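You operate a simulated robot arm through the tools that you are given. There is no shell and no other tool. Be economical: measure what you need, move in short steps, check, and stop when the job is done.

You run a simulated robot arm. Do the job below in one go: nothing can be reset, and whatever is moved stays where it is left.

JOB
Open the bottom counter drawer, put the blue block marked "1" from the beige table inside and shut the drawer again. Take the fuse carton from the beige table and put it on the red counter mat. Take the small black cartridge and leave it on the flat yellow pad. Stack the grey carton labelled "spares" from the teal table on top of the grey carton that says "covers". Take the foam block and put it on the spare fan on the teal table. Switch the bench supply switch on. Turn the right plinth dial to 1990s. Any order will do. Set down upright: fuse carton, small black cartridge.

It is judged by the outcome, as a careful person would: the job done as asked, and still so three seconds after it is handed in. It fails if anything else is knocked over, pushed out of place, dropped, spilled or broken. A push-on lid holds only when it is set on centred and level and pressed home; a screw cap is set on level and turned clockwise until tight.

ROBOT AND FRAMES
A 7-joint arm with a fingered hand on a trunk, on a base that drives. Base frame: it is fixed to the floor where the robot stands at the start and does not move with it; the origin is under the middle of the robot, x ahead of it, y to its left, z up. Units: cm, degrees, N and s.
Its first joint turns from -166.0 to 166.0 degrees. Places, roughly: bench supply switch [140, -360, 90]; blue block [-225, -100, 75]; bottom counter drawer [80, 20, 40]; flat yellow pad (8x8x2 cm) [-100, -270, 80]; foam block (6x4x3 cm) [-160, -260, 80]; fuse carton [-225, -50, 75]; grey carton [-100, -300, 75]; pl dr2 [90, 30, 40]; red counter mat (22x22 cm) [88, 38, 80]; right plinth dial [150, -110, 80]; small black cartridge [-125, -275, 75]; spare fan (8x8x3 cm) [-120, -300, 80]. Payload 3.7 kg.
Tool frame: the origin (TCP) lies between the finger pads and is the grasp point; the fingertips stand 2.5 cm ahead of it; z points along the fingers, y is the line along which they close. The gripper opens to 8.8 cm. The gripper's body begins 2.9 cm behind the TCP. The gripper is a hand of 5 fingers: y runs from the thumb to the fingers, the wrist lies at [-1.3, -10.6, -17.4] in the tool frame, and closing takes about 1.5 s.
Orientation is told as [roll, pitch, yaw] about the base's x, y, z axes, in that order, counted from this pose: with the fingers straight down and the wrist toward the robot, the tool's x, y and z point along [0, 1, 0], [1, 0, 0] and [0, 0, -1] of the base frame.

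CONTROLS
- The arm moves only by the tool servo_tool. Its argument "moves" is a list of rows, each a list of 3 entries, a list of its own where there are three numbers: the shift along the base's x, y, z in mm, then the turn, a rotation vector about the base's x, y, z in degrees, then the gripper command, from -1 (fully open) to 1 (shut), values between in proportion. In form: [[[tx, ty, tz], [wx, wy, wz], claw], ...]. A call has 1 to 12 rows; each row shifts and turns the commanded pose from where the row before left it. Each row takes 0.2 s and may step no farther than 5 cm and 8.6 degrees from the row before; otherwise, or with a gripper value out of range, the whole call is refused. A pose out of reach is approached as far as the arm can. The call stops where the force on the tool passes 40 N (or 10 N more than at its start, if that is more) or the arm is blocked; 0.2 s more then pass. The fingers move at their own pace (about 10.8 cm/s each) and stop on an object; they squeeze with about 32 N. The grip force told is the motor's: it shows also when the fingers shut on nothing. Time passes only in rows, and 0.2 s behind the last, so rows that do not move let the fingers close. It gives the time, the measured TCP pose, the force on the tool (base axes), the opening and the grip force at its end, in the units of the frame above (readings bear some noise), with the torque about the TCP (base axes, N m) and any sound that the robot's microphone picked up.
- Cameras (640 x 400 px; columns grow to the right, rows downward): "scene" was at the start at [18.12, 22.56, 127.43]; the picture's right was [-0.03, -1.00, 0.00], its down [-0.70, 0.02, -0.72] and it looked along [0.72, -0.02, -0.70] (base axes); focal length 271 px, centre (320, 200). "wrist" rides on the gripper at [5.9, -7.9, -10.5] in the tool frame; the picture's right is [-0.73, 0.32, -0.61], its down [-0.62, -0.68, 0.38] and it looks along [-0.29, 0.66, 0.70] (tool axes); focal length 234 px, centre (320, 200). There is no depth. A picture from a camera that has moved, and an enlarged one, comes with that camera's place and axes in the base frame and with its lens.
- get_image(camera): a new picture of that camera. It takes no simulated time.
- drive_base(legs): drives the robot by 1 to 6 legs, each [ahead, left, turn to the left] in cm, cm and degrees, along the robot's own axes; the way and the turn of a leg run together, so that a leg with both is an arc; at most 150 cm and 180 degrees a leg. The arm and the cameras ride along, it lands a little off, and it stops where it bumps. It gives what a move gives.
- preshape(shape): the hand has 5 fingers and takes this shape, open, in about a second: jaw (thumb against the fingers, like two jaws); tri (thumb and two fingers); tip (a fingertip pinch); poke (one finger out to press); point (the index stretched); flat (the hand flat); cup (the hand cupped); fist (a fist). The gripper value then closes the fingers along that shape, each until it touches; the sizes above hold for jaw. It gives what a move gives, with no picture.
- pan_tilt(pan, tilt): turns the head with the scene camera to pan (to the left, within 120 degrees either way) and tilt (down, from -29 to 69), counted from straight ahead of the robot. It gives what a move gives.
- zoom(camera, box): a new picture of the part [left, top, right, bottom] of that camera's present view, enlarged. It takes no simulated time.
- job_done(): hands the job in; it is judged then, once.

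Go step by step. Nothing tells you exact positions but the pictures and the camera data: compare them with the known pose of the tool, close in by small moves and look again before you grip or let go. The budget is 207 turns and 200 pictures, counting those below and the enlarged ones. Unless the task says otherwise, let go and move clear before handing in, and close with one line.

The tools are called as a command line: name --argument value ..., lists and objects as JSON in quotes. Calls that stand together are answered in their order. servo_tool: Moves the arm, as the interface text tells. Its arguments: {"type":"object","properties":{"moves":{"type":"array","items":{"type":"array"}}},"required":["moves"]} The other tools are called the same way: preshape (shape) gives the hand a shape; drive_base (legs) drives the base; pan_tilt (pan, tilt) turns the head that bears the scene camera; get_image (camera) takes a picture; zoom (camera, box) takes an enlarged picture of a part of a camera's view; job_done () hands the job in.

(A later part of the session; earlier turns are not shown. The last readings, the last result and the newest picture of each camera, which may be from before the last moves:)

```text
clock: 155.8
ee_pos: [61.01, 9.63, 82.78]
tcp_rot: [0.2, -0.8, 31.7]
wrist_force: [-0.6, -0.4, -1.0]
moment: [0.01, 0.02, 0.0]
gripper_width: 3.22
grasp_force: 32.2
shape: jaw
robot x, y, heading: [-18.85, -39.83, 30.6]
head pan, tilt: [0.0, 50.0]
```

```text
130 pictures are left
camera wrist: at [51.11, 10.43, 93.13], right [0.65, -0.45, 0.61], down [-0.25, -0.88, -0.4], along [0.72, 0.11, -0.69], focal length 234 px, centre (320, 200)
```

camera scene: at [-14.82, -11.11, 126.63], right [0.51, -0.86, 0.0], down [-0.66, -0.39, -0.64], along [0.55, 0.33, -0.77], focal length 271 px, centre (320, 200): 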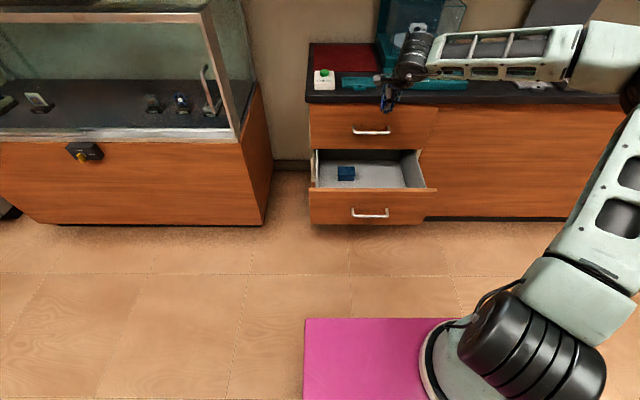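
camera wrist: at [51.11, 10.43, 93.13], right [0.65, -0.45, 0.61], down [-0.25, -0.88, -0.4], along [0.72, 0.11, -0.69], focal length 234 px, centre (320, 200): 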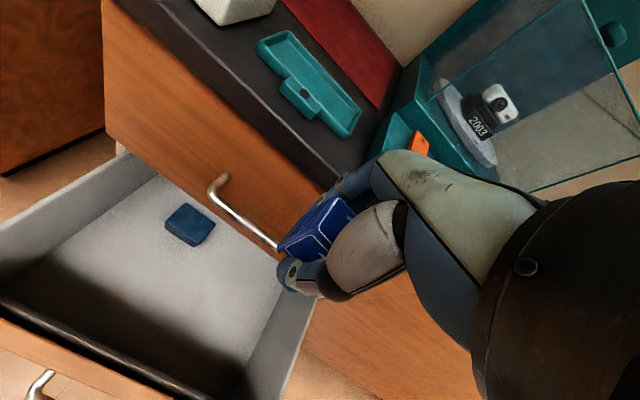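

Clearances look fine; I'll shift 1.5 cm back from the top handle and lower into the drawer.

servo_tool --moves '[[[-13, -8, -30], [0, 0, 0], 1], [[0, 0, -45], [0, 0, 0], 1], [[0, 0, -45], [0, 0, 0], 1], [[0, 0, -45], [0, 0, 0], 1], [[0, 0, -45], [0, 0, 0], 1], [[0, 0, -45], [0, 0, 0], 1], [[0, 0, -30], [0, 0, 0], 1]]'

get_image --camera "wrist"

zoom --camera "scene" --box '[260, 60, 500, 210]'

```text
clock: 157.4
ee_pos: [59.76, 8.25, 54.07]
tcp_rot: [0.2, -0.9, 31.7]
wrist_force: [0.6, 0.5, -0.6]
moment: [0.0, 0.0, 0.01]
gripper_width: 3.2
grasp_force: 31.9
shape: jaw
robot x, y, heading: [-18.54, -39.46, 30.8]
head pan, tilt: [0.0, 50.0]
```

```text
129 pictures are left
camera wrist: at [49.95, 8.97, 64.57], right [0.65, -0.45, 0.61], down [-0.25, -0.88, -0.4], along [0.72, 0.11, -0.69], focal length 234 px, centre (320, 200)
```

wrist: 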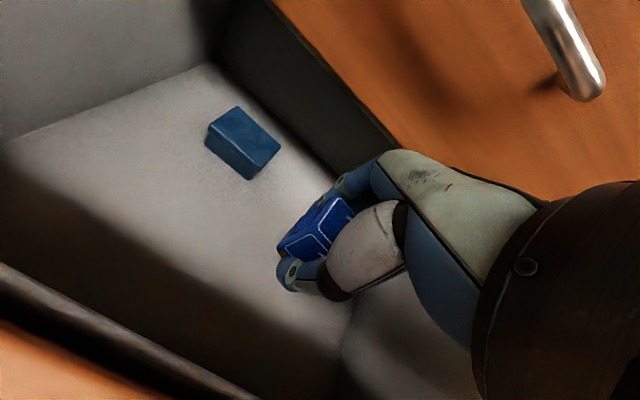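

```text
2.67 times, centred on (380, 135) of scene
camera zoom: at [-14.82, -11.11, 126.63], right [0.51, -0.86, 0.0], down [-0.66, -0.39, -0.64], along [0.55, 0.33, -0.77], focal length 722 px, centre (160, 373)
```

zoom: 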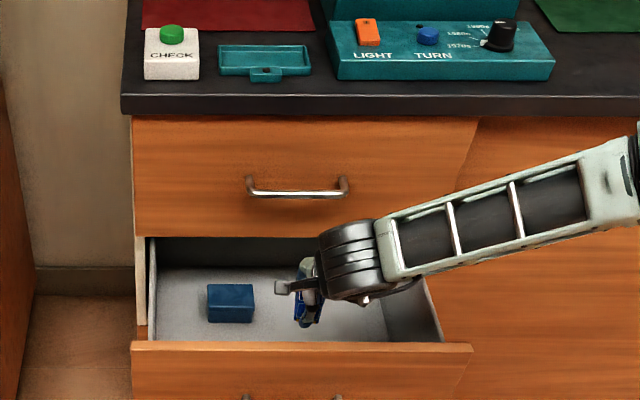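

Inside the drawer and clear. Lowering gently until contact.

servo_tool --moves '[[[0, 0, -20], [0, 0, 0], 1], [[0, 0, -15], [0, 0, 0], 1], [[0, 0, -10], [0, 0, 0], 1], [[0, 0, -10], [0, 0, 0], 1], [[0, 0, 0], [0, 0, 0], 1]]'

get_image --camera "wrist"

```text
clock: 158.6
ee_pos: [59.93, 8.26, 48.82]
tcp_rot: [0.1, -0.9, 31.8]
wrist_force: [0.0, 1.3, -0.8]
moment: [-0.03, 0.01, 0.0]
gripper_width: 3.25
grasp_force: 32.1
shape: jaw
robot x, y, heading: [-18.67, -40.17, 30.5]
head pan, tilt: [0.0, 50.0]
```

```text
127 pictures are left
camera wrist: at [50.04, 9.16, 59.26], right [0.65, -0.45, 0.61], down [-0.25, -0.88, -0.4], along [0.72, 0.11, -0.69], focal length 234 px, centre (320, 200)
```

wrist: 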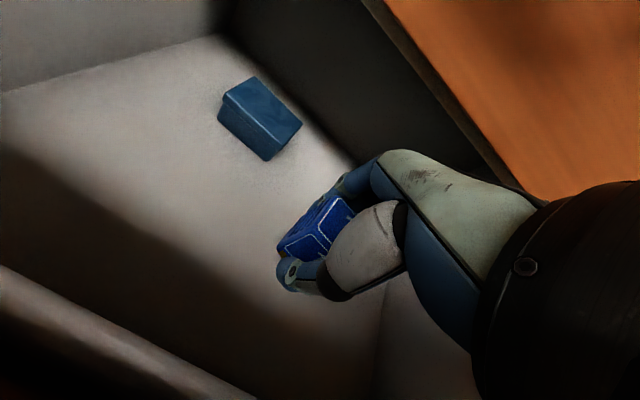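

servo_tool --moves '[[[0, 0, -8], [0, 0, 0], 1], [[0, 0, -8], [0, 0, 0], 1], [[0, 0, -8], [0, 0, 0], 1], [[0, 0, -8], [0, 0, 0], 1], [[0, 0, -8], [0, 0, 0], 1], [[0, 0, -8], [0, 0, 0], 1]]'

get_image --camera "wrist"

```text
clock: 160.0
ee_pos: [60.7, 8.91, 46.06]
tcp_rot: [0.6, -2.3, 31.7]
wrist_force: [-0.5, -0.1, -0.8]
moment: [-0.03, 0.02, 0.03]
gripper_width: 3.22
grasp_force: 31.7
shape: jaw
robot x, y, heading: [-18.45, -39.93, 30.3]
head pan, tilt: [0.0, 50.0]
```

```text
126 pictures are left
camera wrist: at [50.55, 9.58, 56.21], right [0.64, -0.47, 0.61], down [-0.24, -0.88, -0.42], along [0.73, 0.12, -0.67], focal length 234 px, centre (320, 200)
```

wrist: 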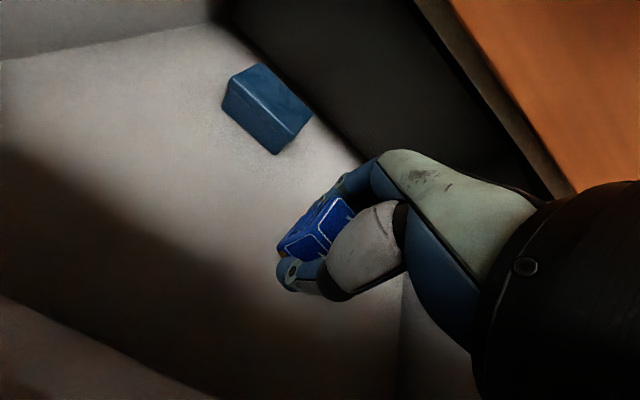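

The arm (not the block) seems to touch something, and the floor is about 7 cm below the block. I'll look where it touches.

zoom --camera "scene" --box '[330, 120, 490, 220]'

```text
4.00 times, centred on (410, 170) of scene
camera zoom: at [-15.29, -11.51, 126.73], right [0.51, -0.86, 0.0], down [-0.66, -0.39, -0.65], along [0.56, 0.33, -0.76], focal length 1083 px, centre (-40, 320)
```

zoom: 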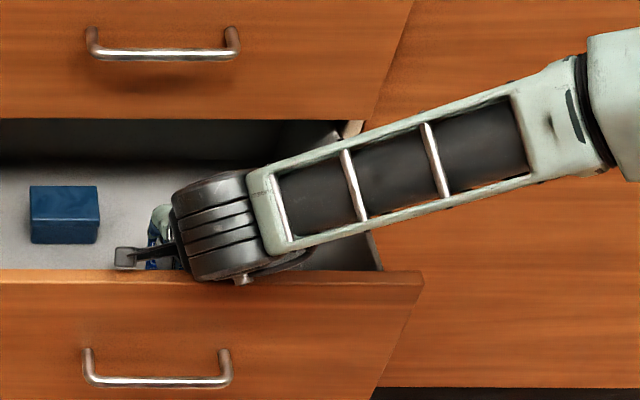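

The wrist joint is resting on the drawer's front lip. Lifting, moving 4 cm deeper, and lowering again gently.

servo_tool --moves '[[[0, 0, 25], [0, 0, 0], 1], [[10, 6, 10], [0, 0, 0], 1], [[13, 8, 0], [0, 0, 0], 1], [[10, 6, 0], [0, 0, 0], 1]]'

zoom --camera "scene" --box '[330, 120, 490, 220]'

get_image --camera "wrist"

```text
clock: 161.0
ee_pos: [63.3, 10.55, 47.5]
tcp_rot: [0.3, -0.8, 31.7]
wrist_force: [0.2, 0.7, 0.5]
moment: [0.01, 0.0, -0.04]
gripper_width: 3.25
grasp_force: 32.1
shape: jaw
robot x, y, heading: [-18.42, -39.89, 30.7]
head pan, tilt: [0.0, 50.0]
```

```text
4.00 times, centred on (410, 170) of scene
camera zoom: at [-14.81, -11.11, 126.62], right [0.51, -0.86, 0.0], down [-0.66, -0.39, -0.64], along [0.55, 0.33, -0.77], focal length 1083 px, centre (-40, 320)
```

zoom: 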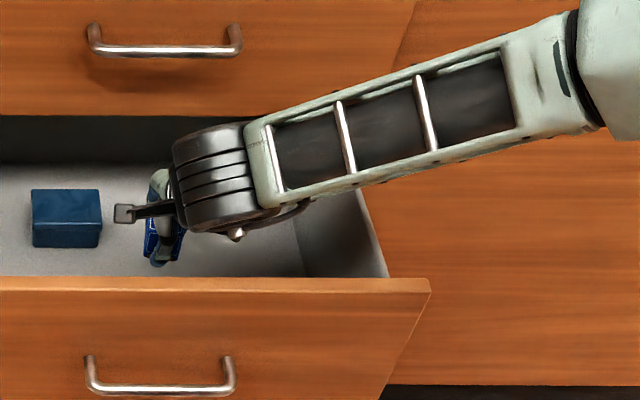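

```text
123 pictures are left
camera wrist: at [53.39, 11.41, 57.91], right [0.65, -0.45, 0.61], down [-0.25, -0.88, -0.39], along [0.72, 0.11, -0.69], focal length 234 px, centre (320, 200)
```

wrist: 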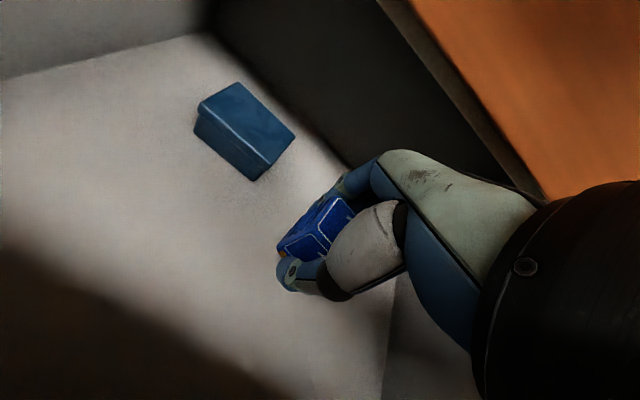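

servo_tool --moves '[[[0, 0, -10], [0, 0, 0], 1], [[0, 0, -10], [0, 0, 0], 1], [[0, 0, -10], [0, 0, 0], 1], [[0, 0, -10], [0, 0, 0], 1]]'

zoom --camera "scene" --box '[330, 120, 490, 220]'

get_image --camera "wrist"

```text
clock: 162.0
ee_pos: [63.18, 10.63, 43.35]
tcp_rot: [0.3, -0.7, 31.7]
wrist_force: [-0.1, 0.2, -0.7]
moment: [0.03, -0.02, -0.01]
gripper_width: 3.24
grasp_force: 31.8
shape: jaw
robot x, y, heading: [-18.35, -40.0, 30.6]
head pan, tilt: [0.0, 50.0]
```

```text
4.00 times, centred on (410, 170) of scene
camera zoom: at [-14.81, -11.11, 126.62], right [0.51, -0.86, 0.0], down [-0.66, -0.39, -0.64], along [0.55, 0.33, -0.77], focal length 1083 px, centre (-40, 320)
```

zoom: 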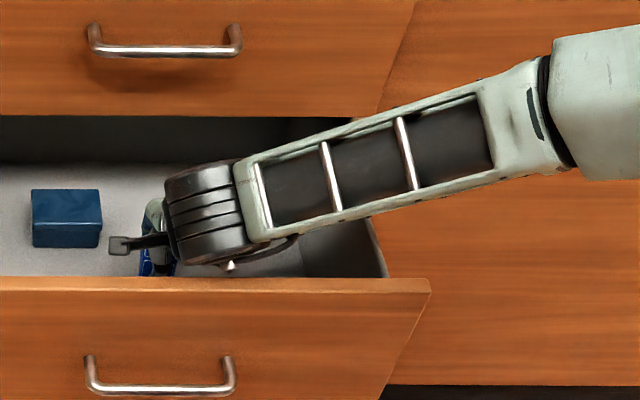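

```text
121 pictures are left
camera wrist: at [53.4, 11.44, 53.82], right [0.65, -0.45, 0.61], down [-0.25, -0.88, -0.39], along [0.72, 0.11, -0.69], focal length 234 px, centre (320, 200)
```

wrist: 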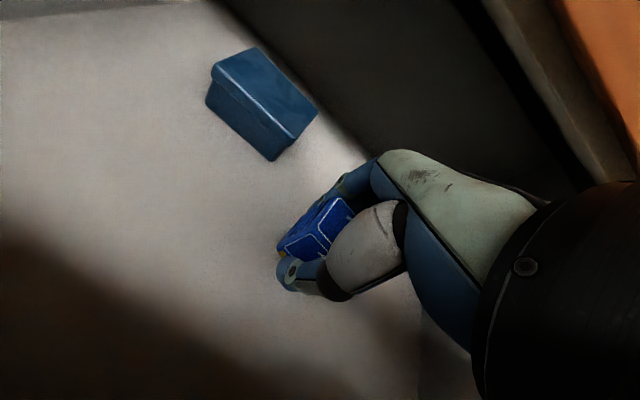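

Free so far. Continuing down.

servo_tool --moves '[[[4, 2, -8], [0, 0, 0], 1], [[4, 2, -8], [0, 0, 0], 1], [[3, 2, -8], [0, 0, 0], 1], [[0, 0, -8], [0, 0, 0], 1]]'

get_image --camera "wrist"

```text
clock: 163.0
ee_pos: [64.43, 11.07, 40.28]
tcp_rot: [0.2, -0.8, 31.6]
wrist_force: [-0.1, 0.6, 0.7]
moment: [0.01, -0.01, 0.05]
gripper_width: 3.22
grasp_force: 32.5
shape: jaw
robot x, y, heading: [-18.11, -40.07, 30.4]
head pan, tilt: [0.0, 50.0]
```

```text
120 pictures are left
camera wrist: at [54.45, 11.93, 50.77], right [0.65, -0.45, 0.61], down [-0.25, -0.88, -0.4], along [0.72, 0.11, -0.69], focal length 234 px, centre (320, 200)
```

wrist: 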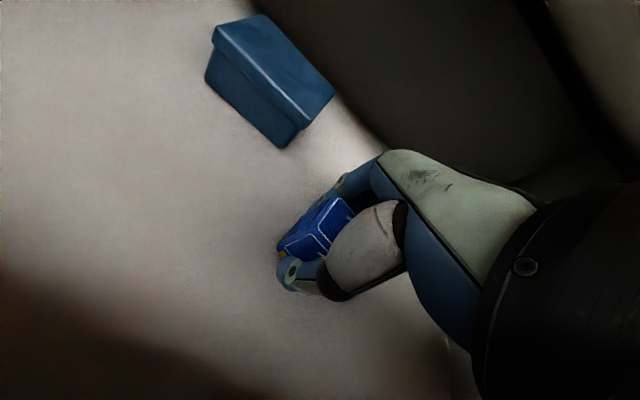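

servo_tool --moves '[[[0, 0, -6], [0, 0, 0], 1], [[0, 0, -5], [0, 0, 0], 1], [[0, 0, 0], [0, 0, 0], 1]]'

zoom --camera "scene" --box '[330, 120, 490, 220]'

get_image --camera "wrist"

```text
clock: 163.6
ee_pos: [64.68, 11.6, 39.99]
tcp_rot: [0.4, -1.4, 31.6]
wrist_force: [-1.7, -3.4, 13.4]
moment: [-0.16, 0.3, 0.05]
gripper_width: 3.27
grasp_force: 31.6
shape: jaw
robot x, y, heading: [-18.49, -40.19, 30.4]
head pan, tilt: [0.0, 50.0]
stopped in row 3: the force on the tool passed its limit at 47 N (the readings are from after the stop); the commanded pose is now the measured one
```

```text
4.00 times, centred on (410, 170) of scene
camera zoom: at [-14.85, -11.14, 126.63], right [0.51, -0.86, 0.0], down [-0.66, -0.39, -0.64], along [0.55, 0.33, -0.77], focal length 1083 px, centre (-40, 320)
```

zoom: 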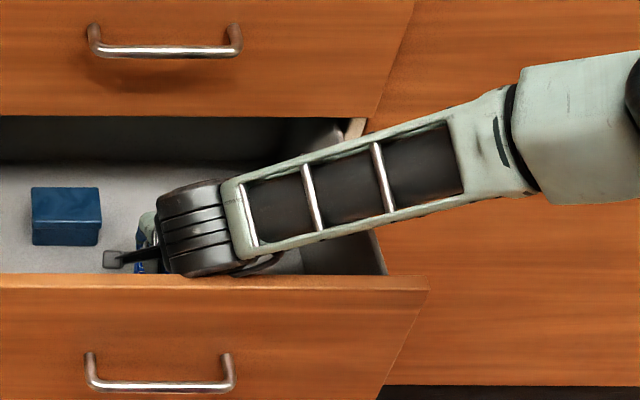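

```text
118 pictures are left
camera wrist: at [54.7, 12.27, 50.41], right [0.64, -0.46, 0.61], down [-0.25, -0.88, -0.4], along [0.72, 0.11, -0.68], focal length 234 px, centre (320, 200)
```

wrist: 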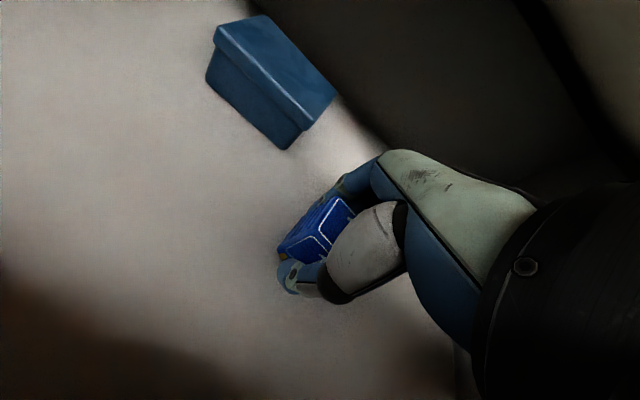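

The block has reached the drawer floor. Releasing it and lifting straight out.

servo_tool --moves '[[[0, 0, 0], [0, 0, 0], 0.0], [[0, 0, 0], [0, 0, 0], -0.2], [[0, 0, 0], [0, 0, 0], -0.3], [[0, 0, 15], [0, 0, 0], -0.3], [[0, 0, 25], [0, 0, 0], -0.3], [[0, 0, 30], [0, 0, 0], -0.3]]'

get_image --camera "wrist"

```text
clock: 165.0
ee_pos: [64.69, 11.46, 46.73]
tcp_rot: [0.4, -1.2, 31.6]
wrist_force: [0.1, 0.7, 0.2]
moment: [0.0, 0.01, -0.01]
gripper_width: 5.68
grasp_force: 0.0
shape: jaw
robot x, y, heading: [-18.37, -40.01, 30.6]
head pan, tilt: [0.0, 50.0]
```

```text
117 pictures are left
camera wrist: at [54.73, 12.32, 57.07], right [0.65, -0.46, 0.61], down [-0.25, -0.88, -0.4], along [0.72, 0.11, -0.68], focal length 234 px, centre (320, 200)
```

wrist: 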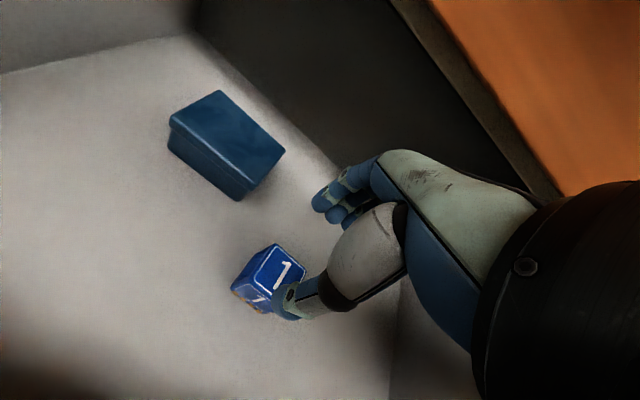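

Block "1" stands in the drawer. Withdrawing up and back.

servo_tool --moves '[[[-13, -8, 30], [0, 0, 0], -0.3], [[-20, -12, 40], [0, 0, 0], -0.3], [[0, 0, 45], [0, 0, 0], 0.5], [[0, 0, 45], [0, 0, 0], 1], [[-30, -18, 30], [0, 0, 0], 1], [[-35, -21, 0], [0, 0, 0], 1], [[-35, -21, 0], [0, 0, 0], 1], [[-35, -21, 0], [0, 0, 0], 1], [[-35, -21, 0], [0, 0, 0], 1]]'

drive_base --legs '[[-15, 0, 0]]'

get_image --camera "scene"

```text
clock: 167.0
ee_pos: [44.55, -1.0, 66.05]
tcp_rot: [0.4, -1.3, 31.6]
wrist_force: [-0.8, 0.1, 0.2]
moment: [0.01, 0.02, 0.02]
gripper_width: 0.0
grasp_force: 32.0
shape: jaw
robot x, y, heading: [-18.86, -39.69, 30.4]
head pan, tilt: [0.0, 50.0]
```

```text
clock: 168.4
ee_pos: [31.12, -8.89, 66.11]
tcp_rot: [0.3, -1.4, 31.5]
wrist_force: [-0.7, 0.6, 0.4]
moment: [0.01, -0.02, 0.03]
gripper_width: 0.0
grasp_force: 32.2
shape: jaw
robot x, y, heading: [-31.77, -47.46, 30.5]
head pan, tilt: [0.0, 50.0]
```

```text
116 pictures are left
camera scene: at [-28.11, -18.99, 126.63], right [0.51, -0.86, 0.0], down [-0.66, -0.39, -0.64], along [0.55, 0.33, -0.77], focal length 271 px, centre (320, 200)
```

scene: 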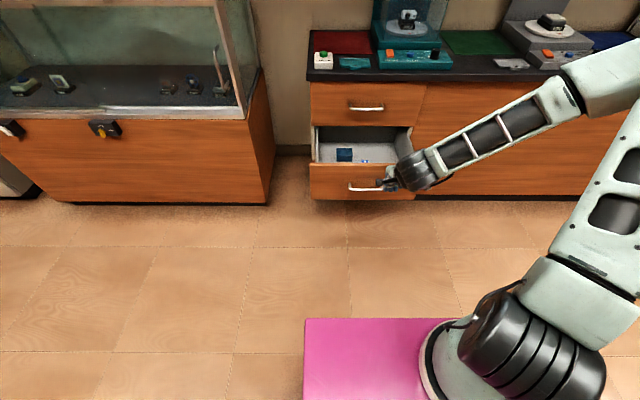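

Lined up in front of the drawer. Lowering the closed hand to handle height.

servo_tool --moves '[[[-5, 8, -40], [0, 0, 0], 1], [[-5, 8, -45], [0, 0, 0], 1], [[0, 0, -45], [0, 0, 0], 1], [[0, 0, -45], [0, 0, 0], 1], [[0, 0, -40], [0, 0, 0], 1]]'

zoom --camera "scene" --box '[290, 80, 490, 205]'

get_image --camera "wrist"

```text
clock: 169.6
ee_pos: [30.39, -7.49, 44.79]
tcp_rot: [0.3, -1.3, 31.6]
wrist_force: [-0.2, 0.2, 0.1]
moment: [-0.01, -0.03, 0.01]
gripper_width: 0.0
grasp_force: 31.7
shape: jaw
robot x, y, heading: [-31.9, -47.77, 30.6]
head pan, tilt: [0.0, 50.0]
```

```text
3.20 times, centred on (390, 142) of scene
camera zoom: at [-28.12, -18.99, 126.62], right [0.51, -0.86, 0.0], down [-0.66, -0.39, -0.64], along [0.55, 0.33, -0.77], focal length 866 px, centre (96, 384)
```

zoom: 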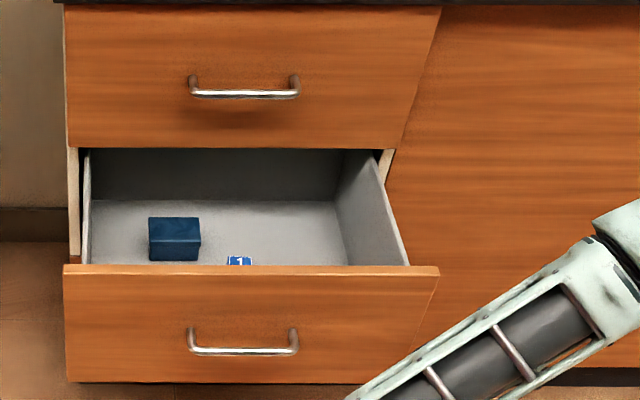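

```text
114 pictures are left
camera wrist: at [20.4, -6.62, 55.06], right [0.65, -0.46, 0.61], down [-0.25, -0.88, -0.4], along [0.72, 0.11, -0.68], focal length 234 px, centre (320, 200)
```

wrist: 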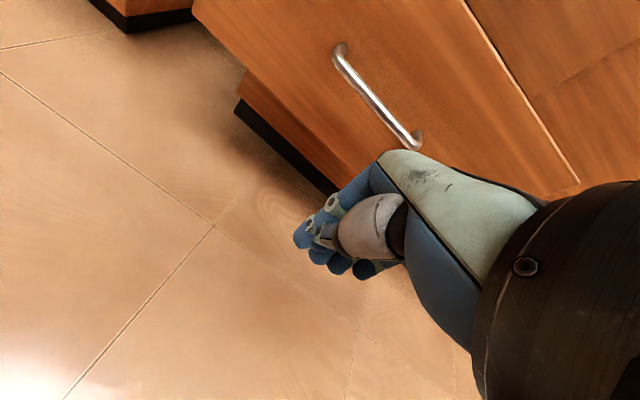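

Pushing forward against the handle.

servo_tool --moves '[[[34, 20, 0], [0, 0, 0], 1], [[34, 20, 0], [0, 0, 0], 1], [[34, 20, 0], [0, 0, 0], 1], [[34, 20, 0], [0, 0, 0], 1], [[26, 15, 0], [0, 0, 0], 1], [[26, 15, 0], [0, 0, 0], 1], [[26, 15, 0], [0, 0, 0], 1], [[26, 15, 0], [0, 0, 0], 1], [[26, 15, 0], [0, 0, 0], 1], [[26, 15, 0], [0, 0, 0], 1]]'

zoom --camera "scene" --box '[290, 80, 490, 205]'

get_image --camera "wrist"

```text
clock: 171.8
ee_pos: [59.5, 9.57, 44.81]
tcp_rot: [0.4, -1.3, 31.5]
wrist_force: [0.5, 0.4, 0.1]
moment: [-0.02, 0.02, -0.01]
gripper_width: 0.0
grasp_force: 31.9
shape: jaw
robot x, y, heading: [-31.9, -47.77, 30.5]
head pan, tilt: [0.0, 50.0]
```

```text
3.20 times, centred on (390, 142) of scene
camera zoom: at [-28.11, -18.99, 126.62], right [0.51, -0.86, 0.0], down [-0.66, -0.39, -0.64], along [0.55, 0.33, -0.77], focal length 866 px, centre (96, 384)
```

zoom: 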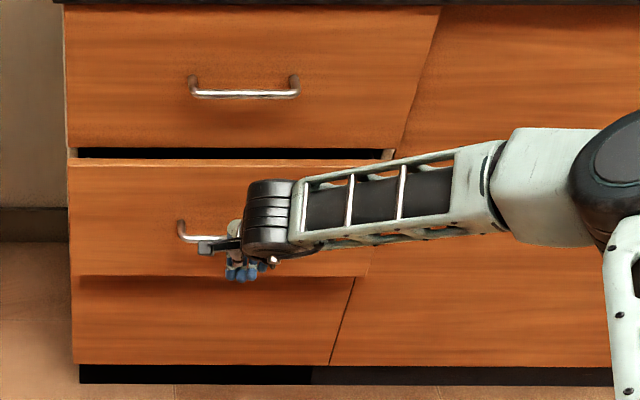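

```text
112 pictures are left
camera wrist: at [49.54, 10.39, 55.2], right [0.65, -0.46, 0.61], down [-0.25, -0.88, -0.4], along [0.72, 0.11, -0.68], focal length 234 px, centre (320, 200)
```

wrist: 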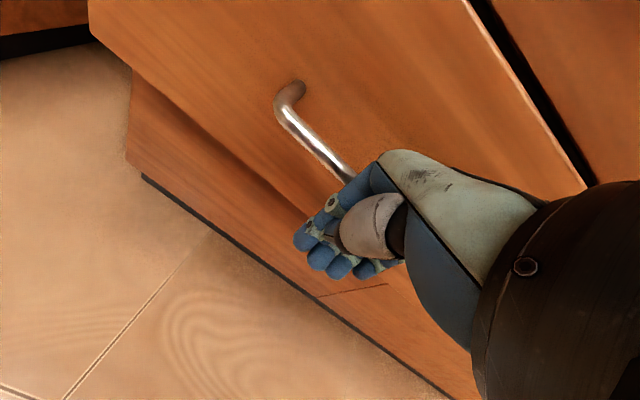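

Nearly shut. Pushing the rest in small steps.

servo_tool --moves '[[[17, 10, 0], [0, 0, 0], 1], [[17, 10, 0], [0, 0, 0], 1], [[9, 5, 0], [0, 0, 0], 1], [[9, 5, 0], [0, 0, 0], 1], [[9, 5, 0], [0, 0, 0], 1], [[5, 3, 0], [0, 0, 0], 1], [[5, 3, 0], [0, 0, 0], 1]]'

zoom --camera "scene" --box '[290, 80, 490, 205]'

get_image --camera "wrist"

```text
clock: 172.8
ee_pos: [63.35, 11.97, 44.69]
tcp_rot: [0.4, -0.8, 31.7]
wrist_force: [-21.9, -15.3, 9.1]
moment: [0.23, -0.56, -0.33]
gripper_width: 0.0
grasp_force: 32.2
shape: jaw
out of reach, approached as far as the arm can: row 3, 4, 5
robot x, y, heading: [-31.96, -47.88, 30.5]
head pan, tilt: [0.0, 50.0]
stopped in row 5: the force on the tool passed its limit at 44 N (the readings are from after the stop); the commanded pose is now the measured one
```

```text
3.20 times, centred on (390, 142) of scene
camera zoom: at [-28.25, -19.08, 126.64], right [0.51, -0.86, 0.0], down [-0.66, -0.39, -0.64], along [0.55, 0.33, -0.77], focal length 866 px, centre (96, 384)
```

zoom: 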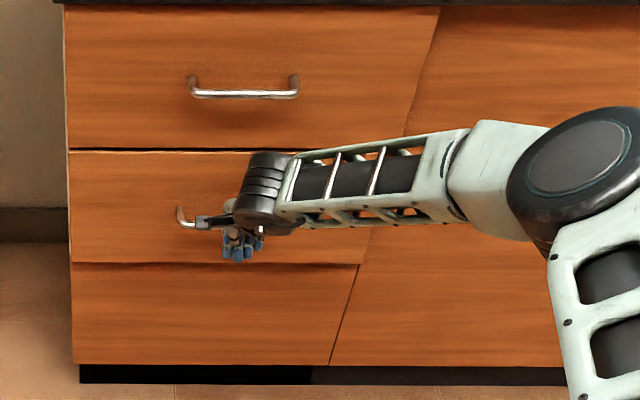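

```text
110 pictures are left
camera wrist: at [53.56, 12.75, 55.22], right [0.65, -0.46, 0.61], down [-0.25, -0.88, -0.4], along [0.72, 0.11, -0.69], focal length 234 px, centre (320, 200)
```

wrist: 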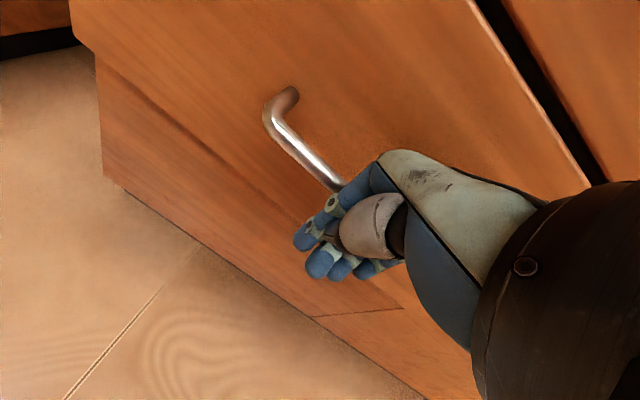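

The drawer hit its stop. Backing the hand off and checking it is flush.

servo_tool --moves '[[[-17, -10, 0], [0, 0, 0], 1], [[-34, -20, 0], [0, 0, 0], 1], [[-34, -20, 0], [0, 0, 0], 1], [[-34, -20, 10], [0, 0, 0], 1], [[-17, -10, 40], [0, 0, 0], 1], [[0, 0, 45], [0, 0, 0], 1], [[0, 0, 45], [0, 0, 0], 1], [[0, 0, 45], [0, 0, 0], 1], [[0, 0, 45], [0, 0, 0], 1], [[0, 0, 45], [0, 0, 0], 0], [[0, 0, 45], [0, 0, 0], -1], [[0, 0, 45], [0, 0, 0], -1]]'

zoom --camera "scene" --box '[290, 20, 490, 205]'

```text
clock: 175.4
ee_pos: [49.98, 4.12, 81.18]
tcp_rot: [0.5, -0.8, 31.7]
wrist_force: [-0.4, -0.3, -0.8]
moment: [-0.04, 0.0, -0.02]
gripper_width: 8.77
grasp_force: 0.0
shape: jaw
robot x, y, heading: [-31.73, -47.7, 30.6]
head pan, tilt: [0.0, 50.0]
```

```text
2.16 times, centred on (390, 112) of scene
camera zoom: at [-28.15, -19.02, 126.62], right [0.51, -0.86, 0.0], down [-0.66, -0.39, -0.64], along [0.55, 0.33, -0.77], focal length 585 px, centre (169, 389)
```

zoom: 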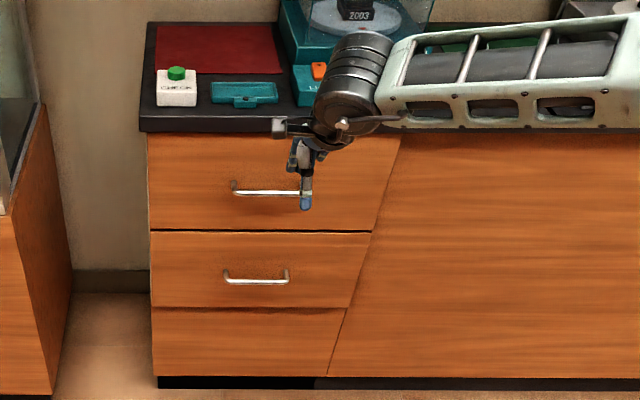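

The drawer is shut flush. Next, the dial on the right plinth: raising the arm and driving right along the counter.

servo_tool --moves '[[[0, 0, 45], [0, 0, 0], -1], [[0, 0, 45], [0, 0, 0], -1], [[0, 0, 45], [0, 0, 0], -1], [[0, 0, 45], [0, 0, 0], -1], [[0, 0, 45], [0, 0, 0], -1], [[0, 0, 45], [0, 0, 0], -1], [[0, 0, 45], [0, 0, 0], -1]]'

drive_base --legs '[[0, -145, 0]]'

pan_tilt --pan 0 --tilt 35

get_image --camera "scene"

```text
clock: 177.0
ee_pos: [50.12, 3.99, 112.7]
tcp_rot: [0.5, -0.9, 31.7]
wrist_force: [0.7, -0.7, -0.2]
moment: [0.04, 0.01, 0.04]
gripper_width: 8.79
grasp_force: 0.0
shape: jaw
robot x, y, heading: [-32.16, -47.39, 30.3]
head pan, tilt: [0.0, 50.0]
```

```text
clock: 184.2
ee_pos: [123.26, -125.72, 112.65]
tcp_rot: [0.5, -0.8, 29.6]
wrist_force: [0.6, -0.1, -0.2]
moment: [0.0, -0.02, 0.0]
gripper_width: 8.79
grasp_force: 0.0
shape: jaw
robot x, y, heading: [39.24, -174.27, 28.2]
head pan, tilt: [0.0, 50.0]
```

```text
clock: 185.0
ee_pos: [123.4, -125.58, 112.72]
tcp_rot: [0.5, -0.9, 29.6]
wrist_force: [0.3, 0.5, 0.4]
moment: [0.0, 0.0, -0.02]
gripper_width: 8.77
grasp_force: 0.1
shape: jaw
robot x, y, heading: [39.86, -174.34, 28.8]
head pan, tilt: [0.0, 35.0]
```

```text
108 pictures are left
camera scene: at [45.3, -145.18, 128.79], right [0.48, -0.88, 0.0], down [-0.51, -0.27, -0.82], along [0.72, 0.39, -0.57], focal length 271 px, centre (320, 200)
```

scene: 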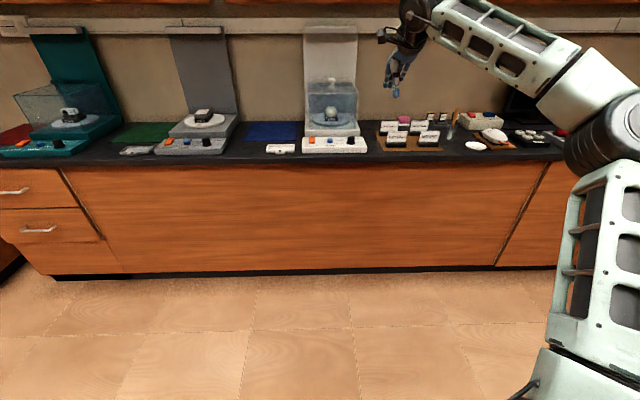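

Three plinths: teal, grey, white. The right one is white; zooming on its controls.

zoom --camera "scene" --box '[260, 80, 400, 170]'

zoom --camera "scene" --box '[295, 120, 375, 160]'

```text
4.44 times, centred on (330, 125) of scene
camera zoom: at [45.3, -145.18, 128.79], right [0.48, -0.88, 0.0], down [-0.51, -0.27, -0.82], along [0.72, 0.39, -0.57], focal length 1203 px, centre (276, 533)
```

zoom: 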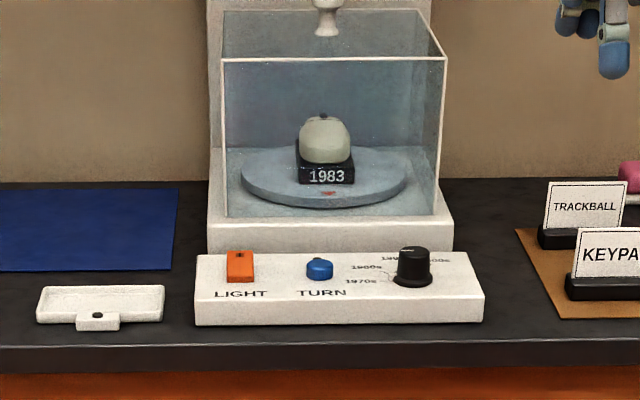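

```text
8.00 times, centred on (335, 140) of scene
camera zoom: at [45.3, -145.18, 128.79], right [0.48, -0.88, 0.0], down [-0.51, -0.27, -0.82], along [0.72, 0.39, -0.57], focal length 2166 px, centre (200, 680)
```

zoom: 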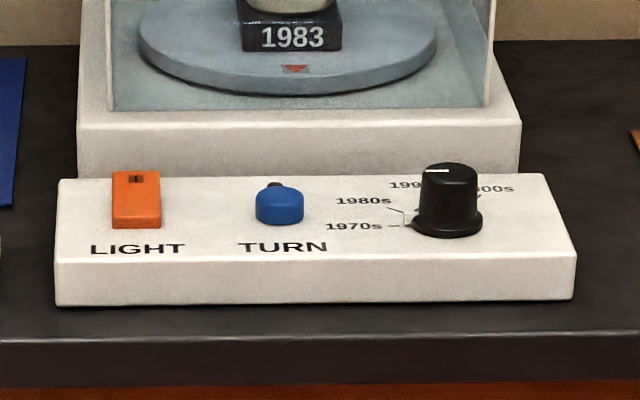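

Pointer is on the left side of the knob; the 1990s mark is at its upper left. I'll drive nearer and look from above with the wrist camera.

drive_base --legs '[[27, 0, 2]]'

get_image --camera "scene"

get_image --camera "wrist"

```text
clock: 186.9
ee_pos: [144.86, -110.12, 112.75]
tcp_rot: [0.4, -0.9, 31.3]
wrist_force: [-0.6, -0.1, -0.1]
moment: [-0.02, -0.01, -0.01]
gripper_width: 8.78
grasp_force: 0.2
shape: jaw
robot x, y, heading: [62.47, -161.11, 30.2]
head pan, tilt: [0.0, 35.0]
```

```text
105 pictures are left
camera scene: at [67.53, -132.06, 128.8], right [0.5, -0.86, 0.0], down [-0.5, -0.29, -0.82], along [0.71, 0.41, -0.57], focal length 271 px, centre (320, 200)
```

scene: 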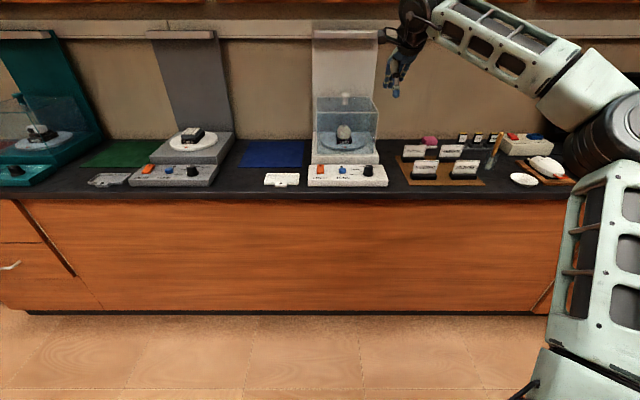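

```text
104 pictures are left
camera wrist: at [134.98, -109.23, 123.07], right [0.65, -0.46, 0.61], down [-0.25, -0.88, -0.4], along [0.72, 0.1, -0.69], focal length 234 px, centre (320, 200)
```

wrist: 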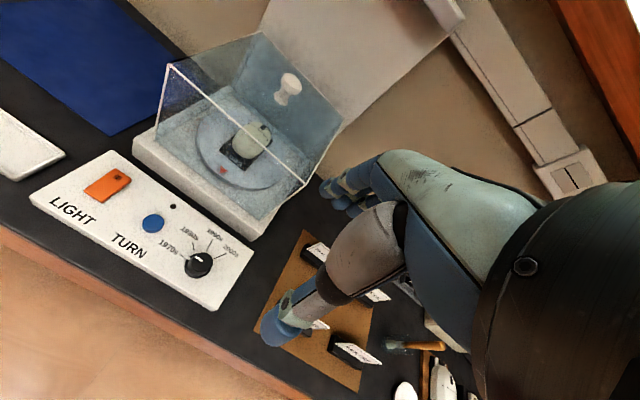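

zoom --camera "wrist" --box '[130, 200, 258, 300]'

zoom --camera "scene" --box '[300, 150, 400, 200]'

```text
4.00 times, centred on (194, 250) of wrist
camera zoom: at [134.98, -109.23, 123.07], right [0.65, -0.46, 0.61], down [-0.25, -0.88, -0.4], along [0.72, 0.1, -0.69], focal length 937 px, centre (824, 0)
```

zoom: 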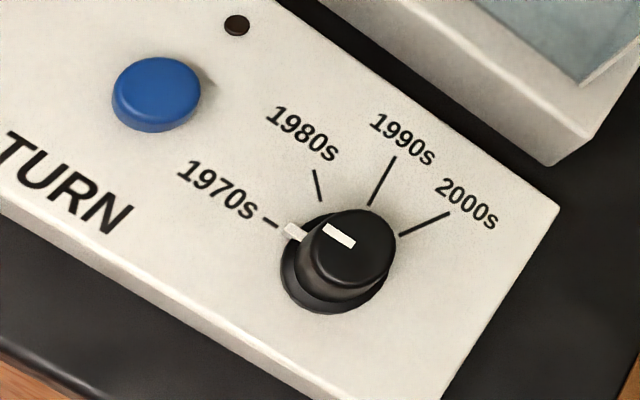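

```text
6.40 times, centred on (350, 175) of scene
camera zoom: at [67.53, -132.06, 128.8], right [0.5, -0.86, 0.0], down [-0.5, -0.29, -0.82], along [0.71, 0.41, -0.57], focal length 1733 px, centre (128, 360)
```

zoom: 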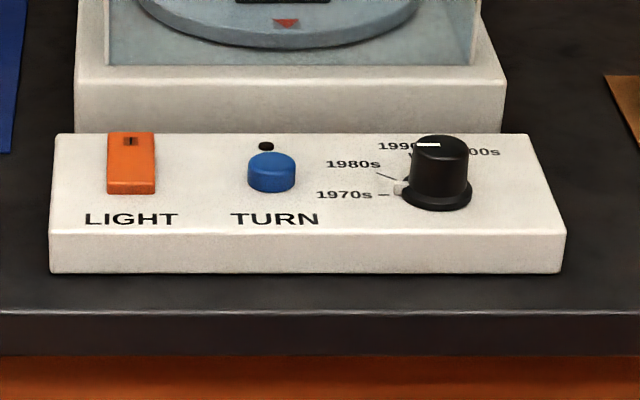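

The knob points at 1970s; marks are ~45° apart, so 1990s is a 90° clockwise turn (from above). Knob top is at (146.3, −105.5, 86). I'll position above with the hand pre-rotated +45°.

servo_tool --moves '[[[2, 8, -15], [0, 0, 7.5], -0.3], [[2, 8, -15], [0, 0, 7.5], -0.3], [[2, 8, -15], [0, 0, 7.5], -0.3], [[2, 8, -15], [0, 0, 7.5], -0.3], [[3, 8, -15], [0, 0, 7.5], -0.3], [[3, 6, -15], [0, 0, 7.5], -0.3]]'

get_image --camera "wrist"

zoom --camera "scene" --box '[280, 90, 440, 200]'

```text
clock: 188.3
ee_pos: [146.07, -106.24, 104.92]
tcp_rot: [0.5, -0.9, 68.8]
wrist_force: [-0.2, -0.7, 0.2]
moment: [0.0, -0.01, -0.01]
gripper_width: 5.75
grasp_force: 0.0
shape: jaw
out of reach, approached as far as the arm can: row 6
robot x, y, heading: [62.67, -161.72, 30.3]
head pan, tilt: [0.0, 35.0]
```

```text
101 pictures are left
camera wrist: at [137.76, -111.56, 115.36], right [0.79, 0.03, 0.61], down [0.33, -0.85, -0.4], along [0.51, 0.52, -0.69], focal length 234 px, centre (320, 200)
```

wrist: 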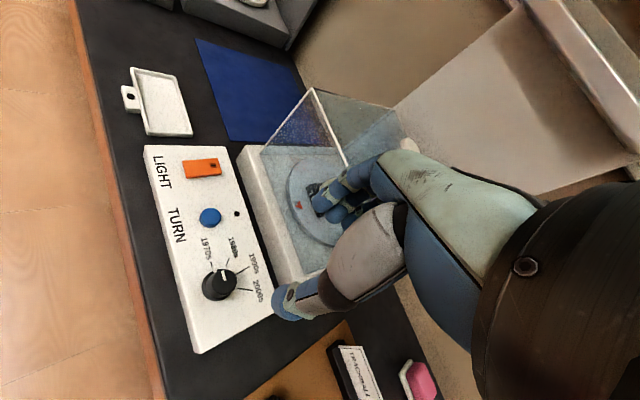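

```text
3.64 times, centred on (360, 145) of scene
camera zoom: at [67.52, -132.07, 128.8], right [0.5, -0.86, 0.0], down [-0.5, -0.29, -0.82], along [0.71, 0.41, -0.57], focal length 985 px, centre (174, 400)
```

zoom: 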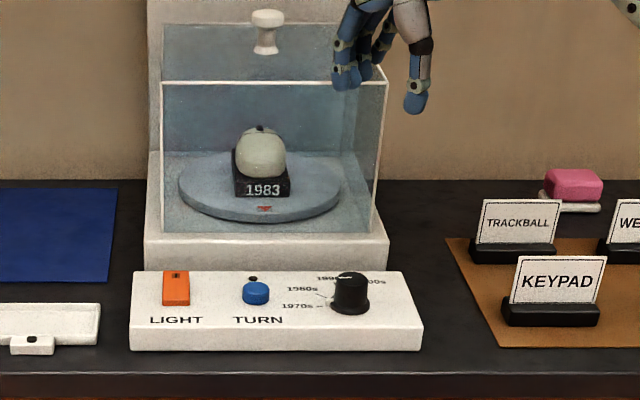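

Limit reached near yaw 69°, fine. Turning back slightly to ~61° and lowering to just above the knob.

servo_tool --moves '[[[-3, 4, -35], [0, 0, -7.5], -0.3], [[0, 0, -35], [0, 0, 0], -0.3], [[0, 0, -35], [0, 0, 0], -0.3]]'

get_image --camera "wrist"

zoom --camera "scene" --box '[280, 110, 440, 210]'

```text
clock: 189.1
ee_pos: [145.68, -105.56, 94.66]
tcp_rot: [0.5, -0.9, 61.3]
wrist_force: [-0.1, 0.6, -0.1]
moment: [0.02, 0.01, 0.01]
gripper_width: 5.77
grasp_force: 0.1
shape: jaw
robot x, y, heading: [62.4, -161.33, 30.3]
head pan, tilt: [0.0, 35.0]
```

```text
99 pictures are left
camera wrist: at [136.68, -109.78, 105.08], right [0.79, -0.08, 0.61], down [0.22, -0.89, -0.4], along [0.57, 0.45, -0.69], focal length 234 px, centre (320, 200)
```

wrist: 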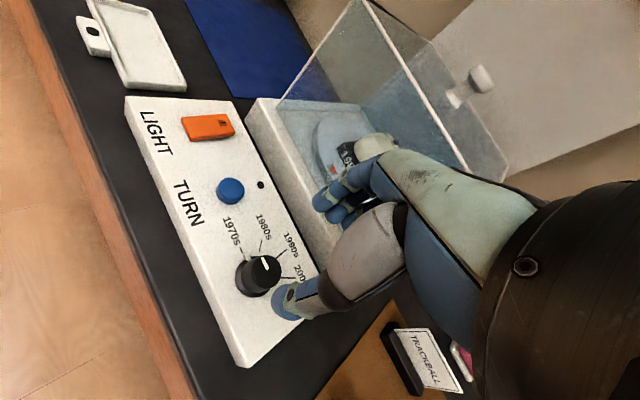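

```text
4.00 times, centred on (360, 160) of scene
camera zoom: at [67.52, -132.05, 128.8], right [0.5, -0.86, 0.0], down [-0.5, -0.29, -0.82], along [0.71, 0.41, -0.57], focal length 1083 px, centre (160, 360)
```

zoom: 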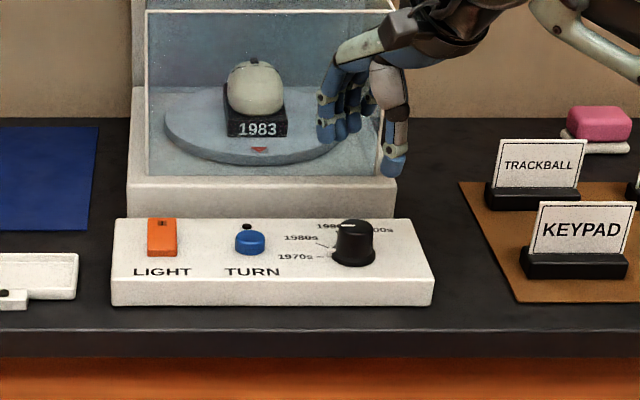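

Well centred. Lowering around the knob and closing.

servo_tool --moves '[[[0, 3, -25], [0, 0, 0], -0.3], [[0, 0, -25], [0, 0, 0], -0.3], [[0, 0, -14], [0, 0, 0], -0.3], [[0, 0, 0], [0, 0, 0], 0.2], [[0, 0, 0], [0, 0, 0], 0.3]]'

get_image --camera "wrist"

zoom --camera "scene" --box '[280, 110, 440, 210]'

```text
clock: 190.3
ee_pos: [145.61, -105.49, 88.32]
tcp_rot: [0.4, -0.9, 61.3]
wrist_force: [0.0, -0.9, -0.1]
moment: [0.0, -0.01, 0.03]
gripper_width: 3.12
grasp_force: 0.1
shape: jaw
robot x, y, heading: [62.45, -161.09, 30.1]
head pan, tilt: [0.0, 35.0]
```

```text
97 pictures are left
camera wrist: at [136.61, -109.6, 98.81], right [0.79, -0.08, 0.61], down [0.22, -0.89, -0.4], along [0.57, 0.45, -0.69], focal length 234 px, centre (320, 200)
```

wrist: 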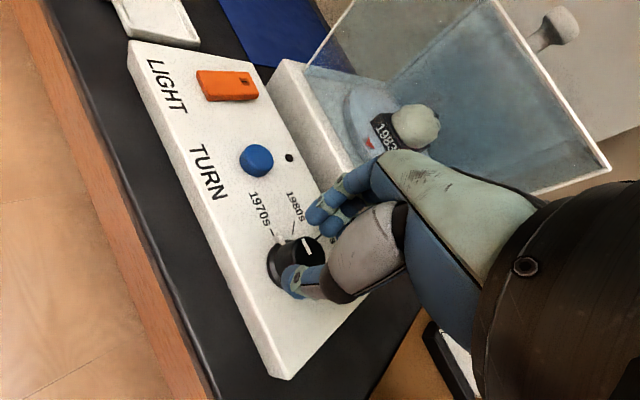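

```text
4.00 times, centred on (360, 160) of scene
camera zoom: at [67.53, -132.06, 128.8], right [0.5, -0.86, 0.0], down [-0.5, -0.29, -0.82], along [0.71, 0.41, -0.57], focal length 1083 px, centre (160, 360)
```

zoom: 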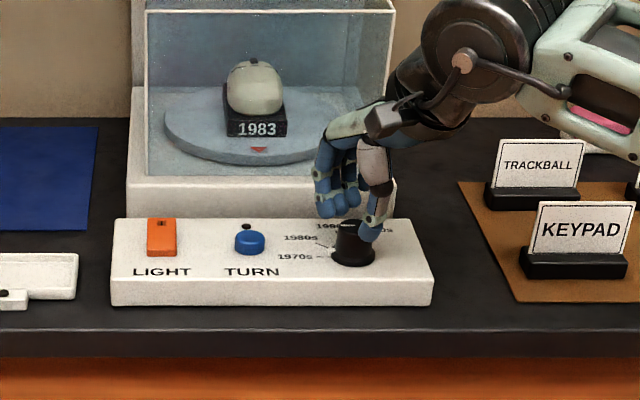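

The fingertips are just at the knob's top; I need about 2 cm lower. Reopening, lowering and closing.

servo_tool --moves '[[[0, 0, 3], [0, 0, 0], -0.2], [[0, 0, 0], [0, 0, 0], -0.2], [[0, 0, -12], [0, 0, 0], -0.2], [[0, 0, -11], [0, 0, 0], -0.2], [[0, 0, 0], [0, 0, 0], 0.3], [[0, 0, 0], [0, 0, 0], 1], [[0, 0, 0], [0, 0, 0], 1], [[0, 0, 0], [0, 0, 0], 1], [[0, 0, 0], [0, 0, 0], 1]]'

get_image --camera "wrist"

zoom --camera "scene" --box '[280, 110, 440, 210]'

```text
clock: 192.3
ee_pos: [145.86, -105.38, 86.14]
tcp_rot: [0.5, -0.8, 61.3]
wrist_force: [-6.0, -3.8, -2.4]
moment: [-0.05, 0.08, 0.0]
gripper_width: 2.18
grasp_force: 32.4
shape: jaw
robot x, y, heading: [62.93, -161.39, 30.0]
head pan, tilt: [0.0, 35.0]
```

```text
95 pictures are left
camera wrist: at [136.81, -109.6, 96.65], right [0.79, -0.08, 0.61], down [0.22, -0.89, -0.4], along [0.57, 0.45, -0.69], focal length 234 px, centre (320, 200)
```

wrist: 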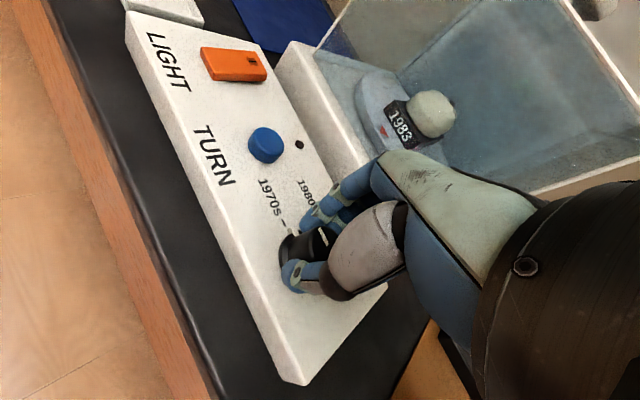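

```text
4.00 times, centred on (360, 160) of scene
camera zoom: at [67.52, -132.07, 128.8], right [0.5, -0.86, 0.0], down [-0.5, -0.29, -0.82], along [0.71, 0.41, -0.57], focal length 1083 px, centre (160, 360)
```

zoom: 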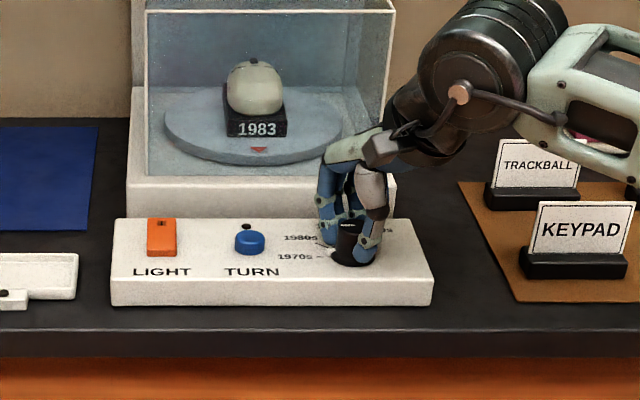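

Knob gripped (2.2 cm). Turning clockwise.

servo_tool --moves '[[[0, 0, 0], [0, 0, -8], 1], [[0, 0, 0], [0, 0, -8], 1], [[0, 0, 0], [0, 0, -8], 1], [[0, 0, 0], [0, 0, -8], 1], [[0, 0, 0], [0, 0, -8], 1], [[0, 0, 0], [0, 0, -8], 1], [[0, 0, 0], [0, 0, -8], 1], [[0, 0, 0], [0, 0, -8], 1], [[0, 0, 0], [0, 0, -8], 1], [[0, 0, 0], [0, 0, -8], 1], [[0, 0, 0], [0, 0, -8], 1]]'

get_image --camera "wrist"

zoom --camera "scene" --box '[280, 110, 440, 210]'

```text
clock: 194.7
ee_pos: [145.89, -105.41, 86.22]
tcp_rot: [0.5, -1.0, -26.9]
wrist_force: [17.7, 1.2, -0.1]
moment: [-0.17, -0.56, 0.07]
gripper_width: 2.06
grasp_force: 32.3
shape: jaw
robot x, y, heading: [62.45, -161.48, 30.2]
head pan, tilt: [0.0, 35.0]
```

```text
93 pictures are left
camera wrist: at [141.25, -96.49, 96.69], right [-0.05, -0.79, 0.61], down [-0.88, -0.25, -0.4], along [0.47, -0.56, -0.69], focal length 234 px, centre (320, 200)
```

wrist: 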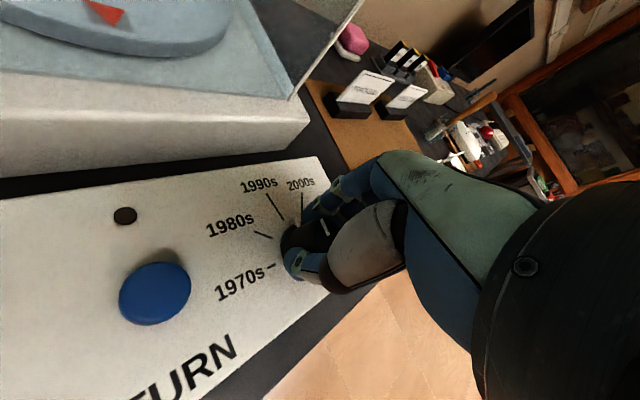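

```text
4.00 times, centred on (360, 160) of scene
camera zoom: at [67.6, -132.06, 128.79], right [0.5, -0.86, 0.0], down [-0.5, -0.29, -0.82], along [0.71, 0.41, -0.57], focal length 1083 px, centre (160, 360)
```

zoom: 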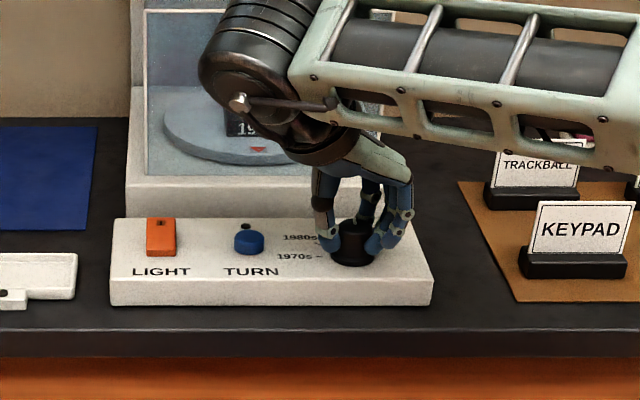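

zoom --camera "wrist" --box '[200, 160, 360, 300]'

```text
2.86 times, centred on (280, 230) of wrist
camera zoom: at [141.25, -96.49, 96.69], right [-0.05, -0.79, 0.61], down [-0.88, -0.25, -0.4], along [0.47, -0.56, -0.69], focal length 669 px, centre (434, 114)
```

zoom: 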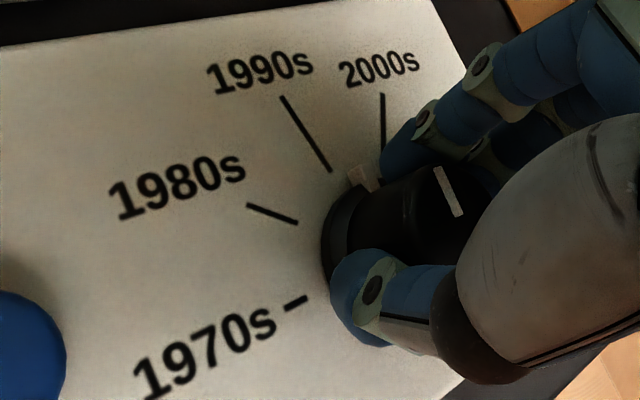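

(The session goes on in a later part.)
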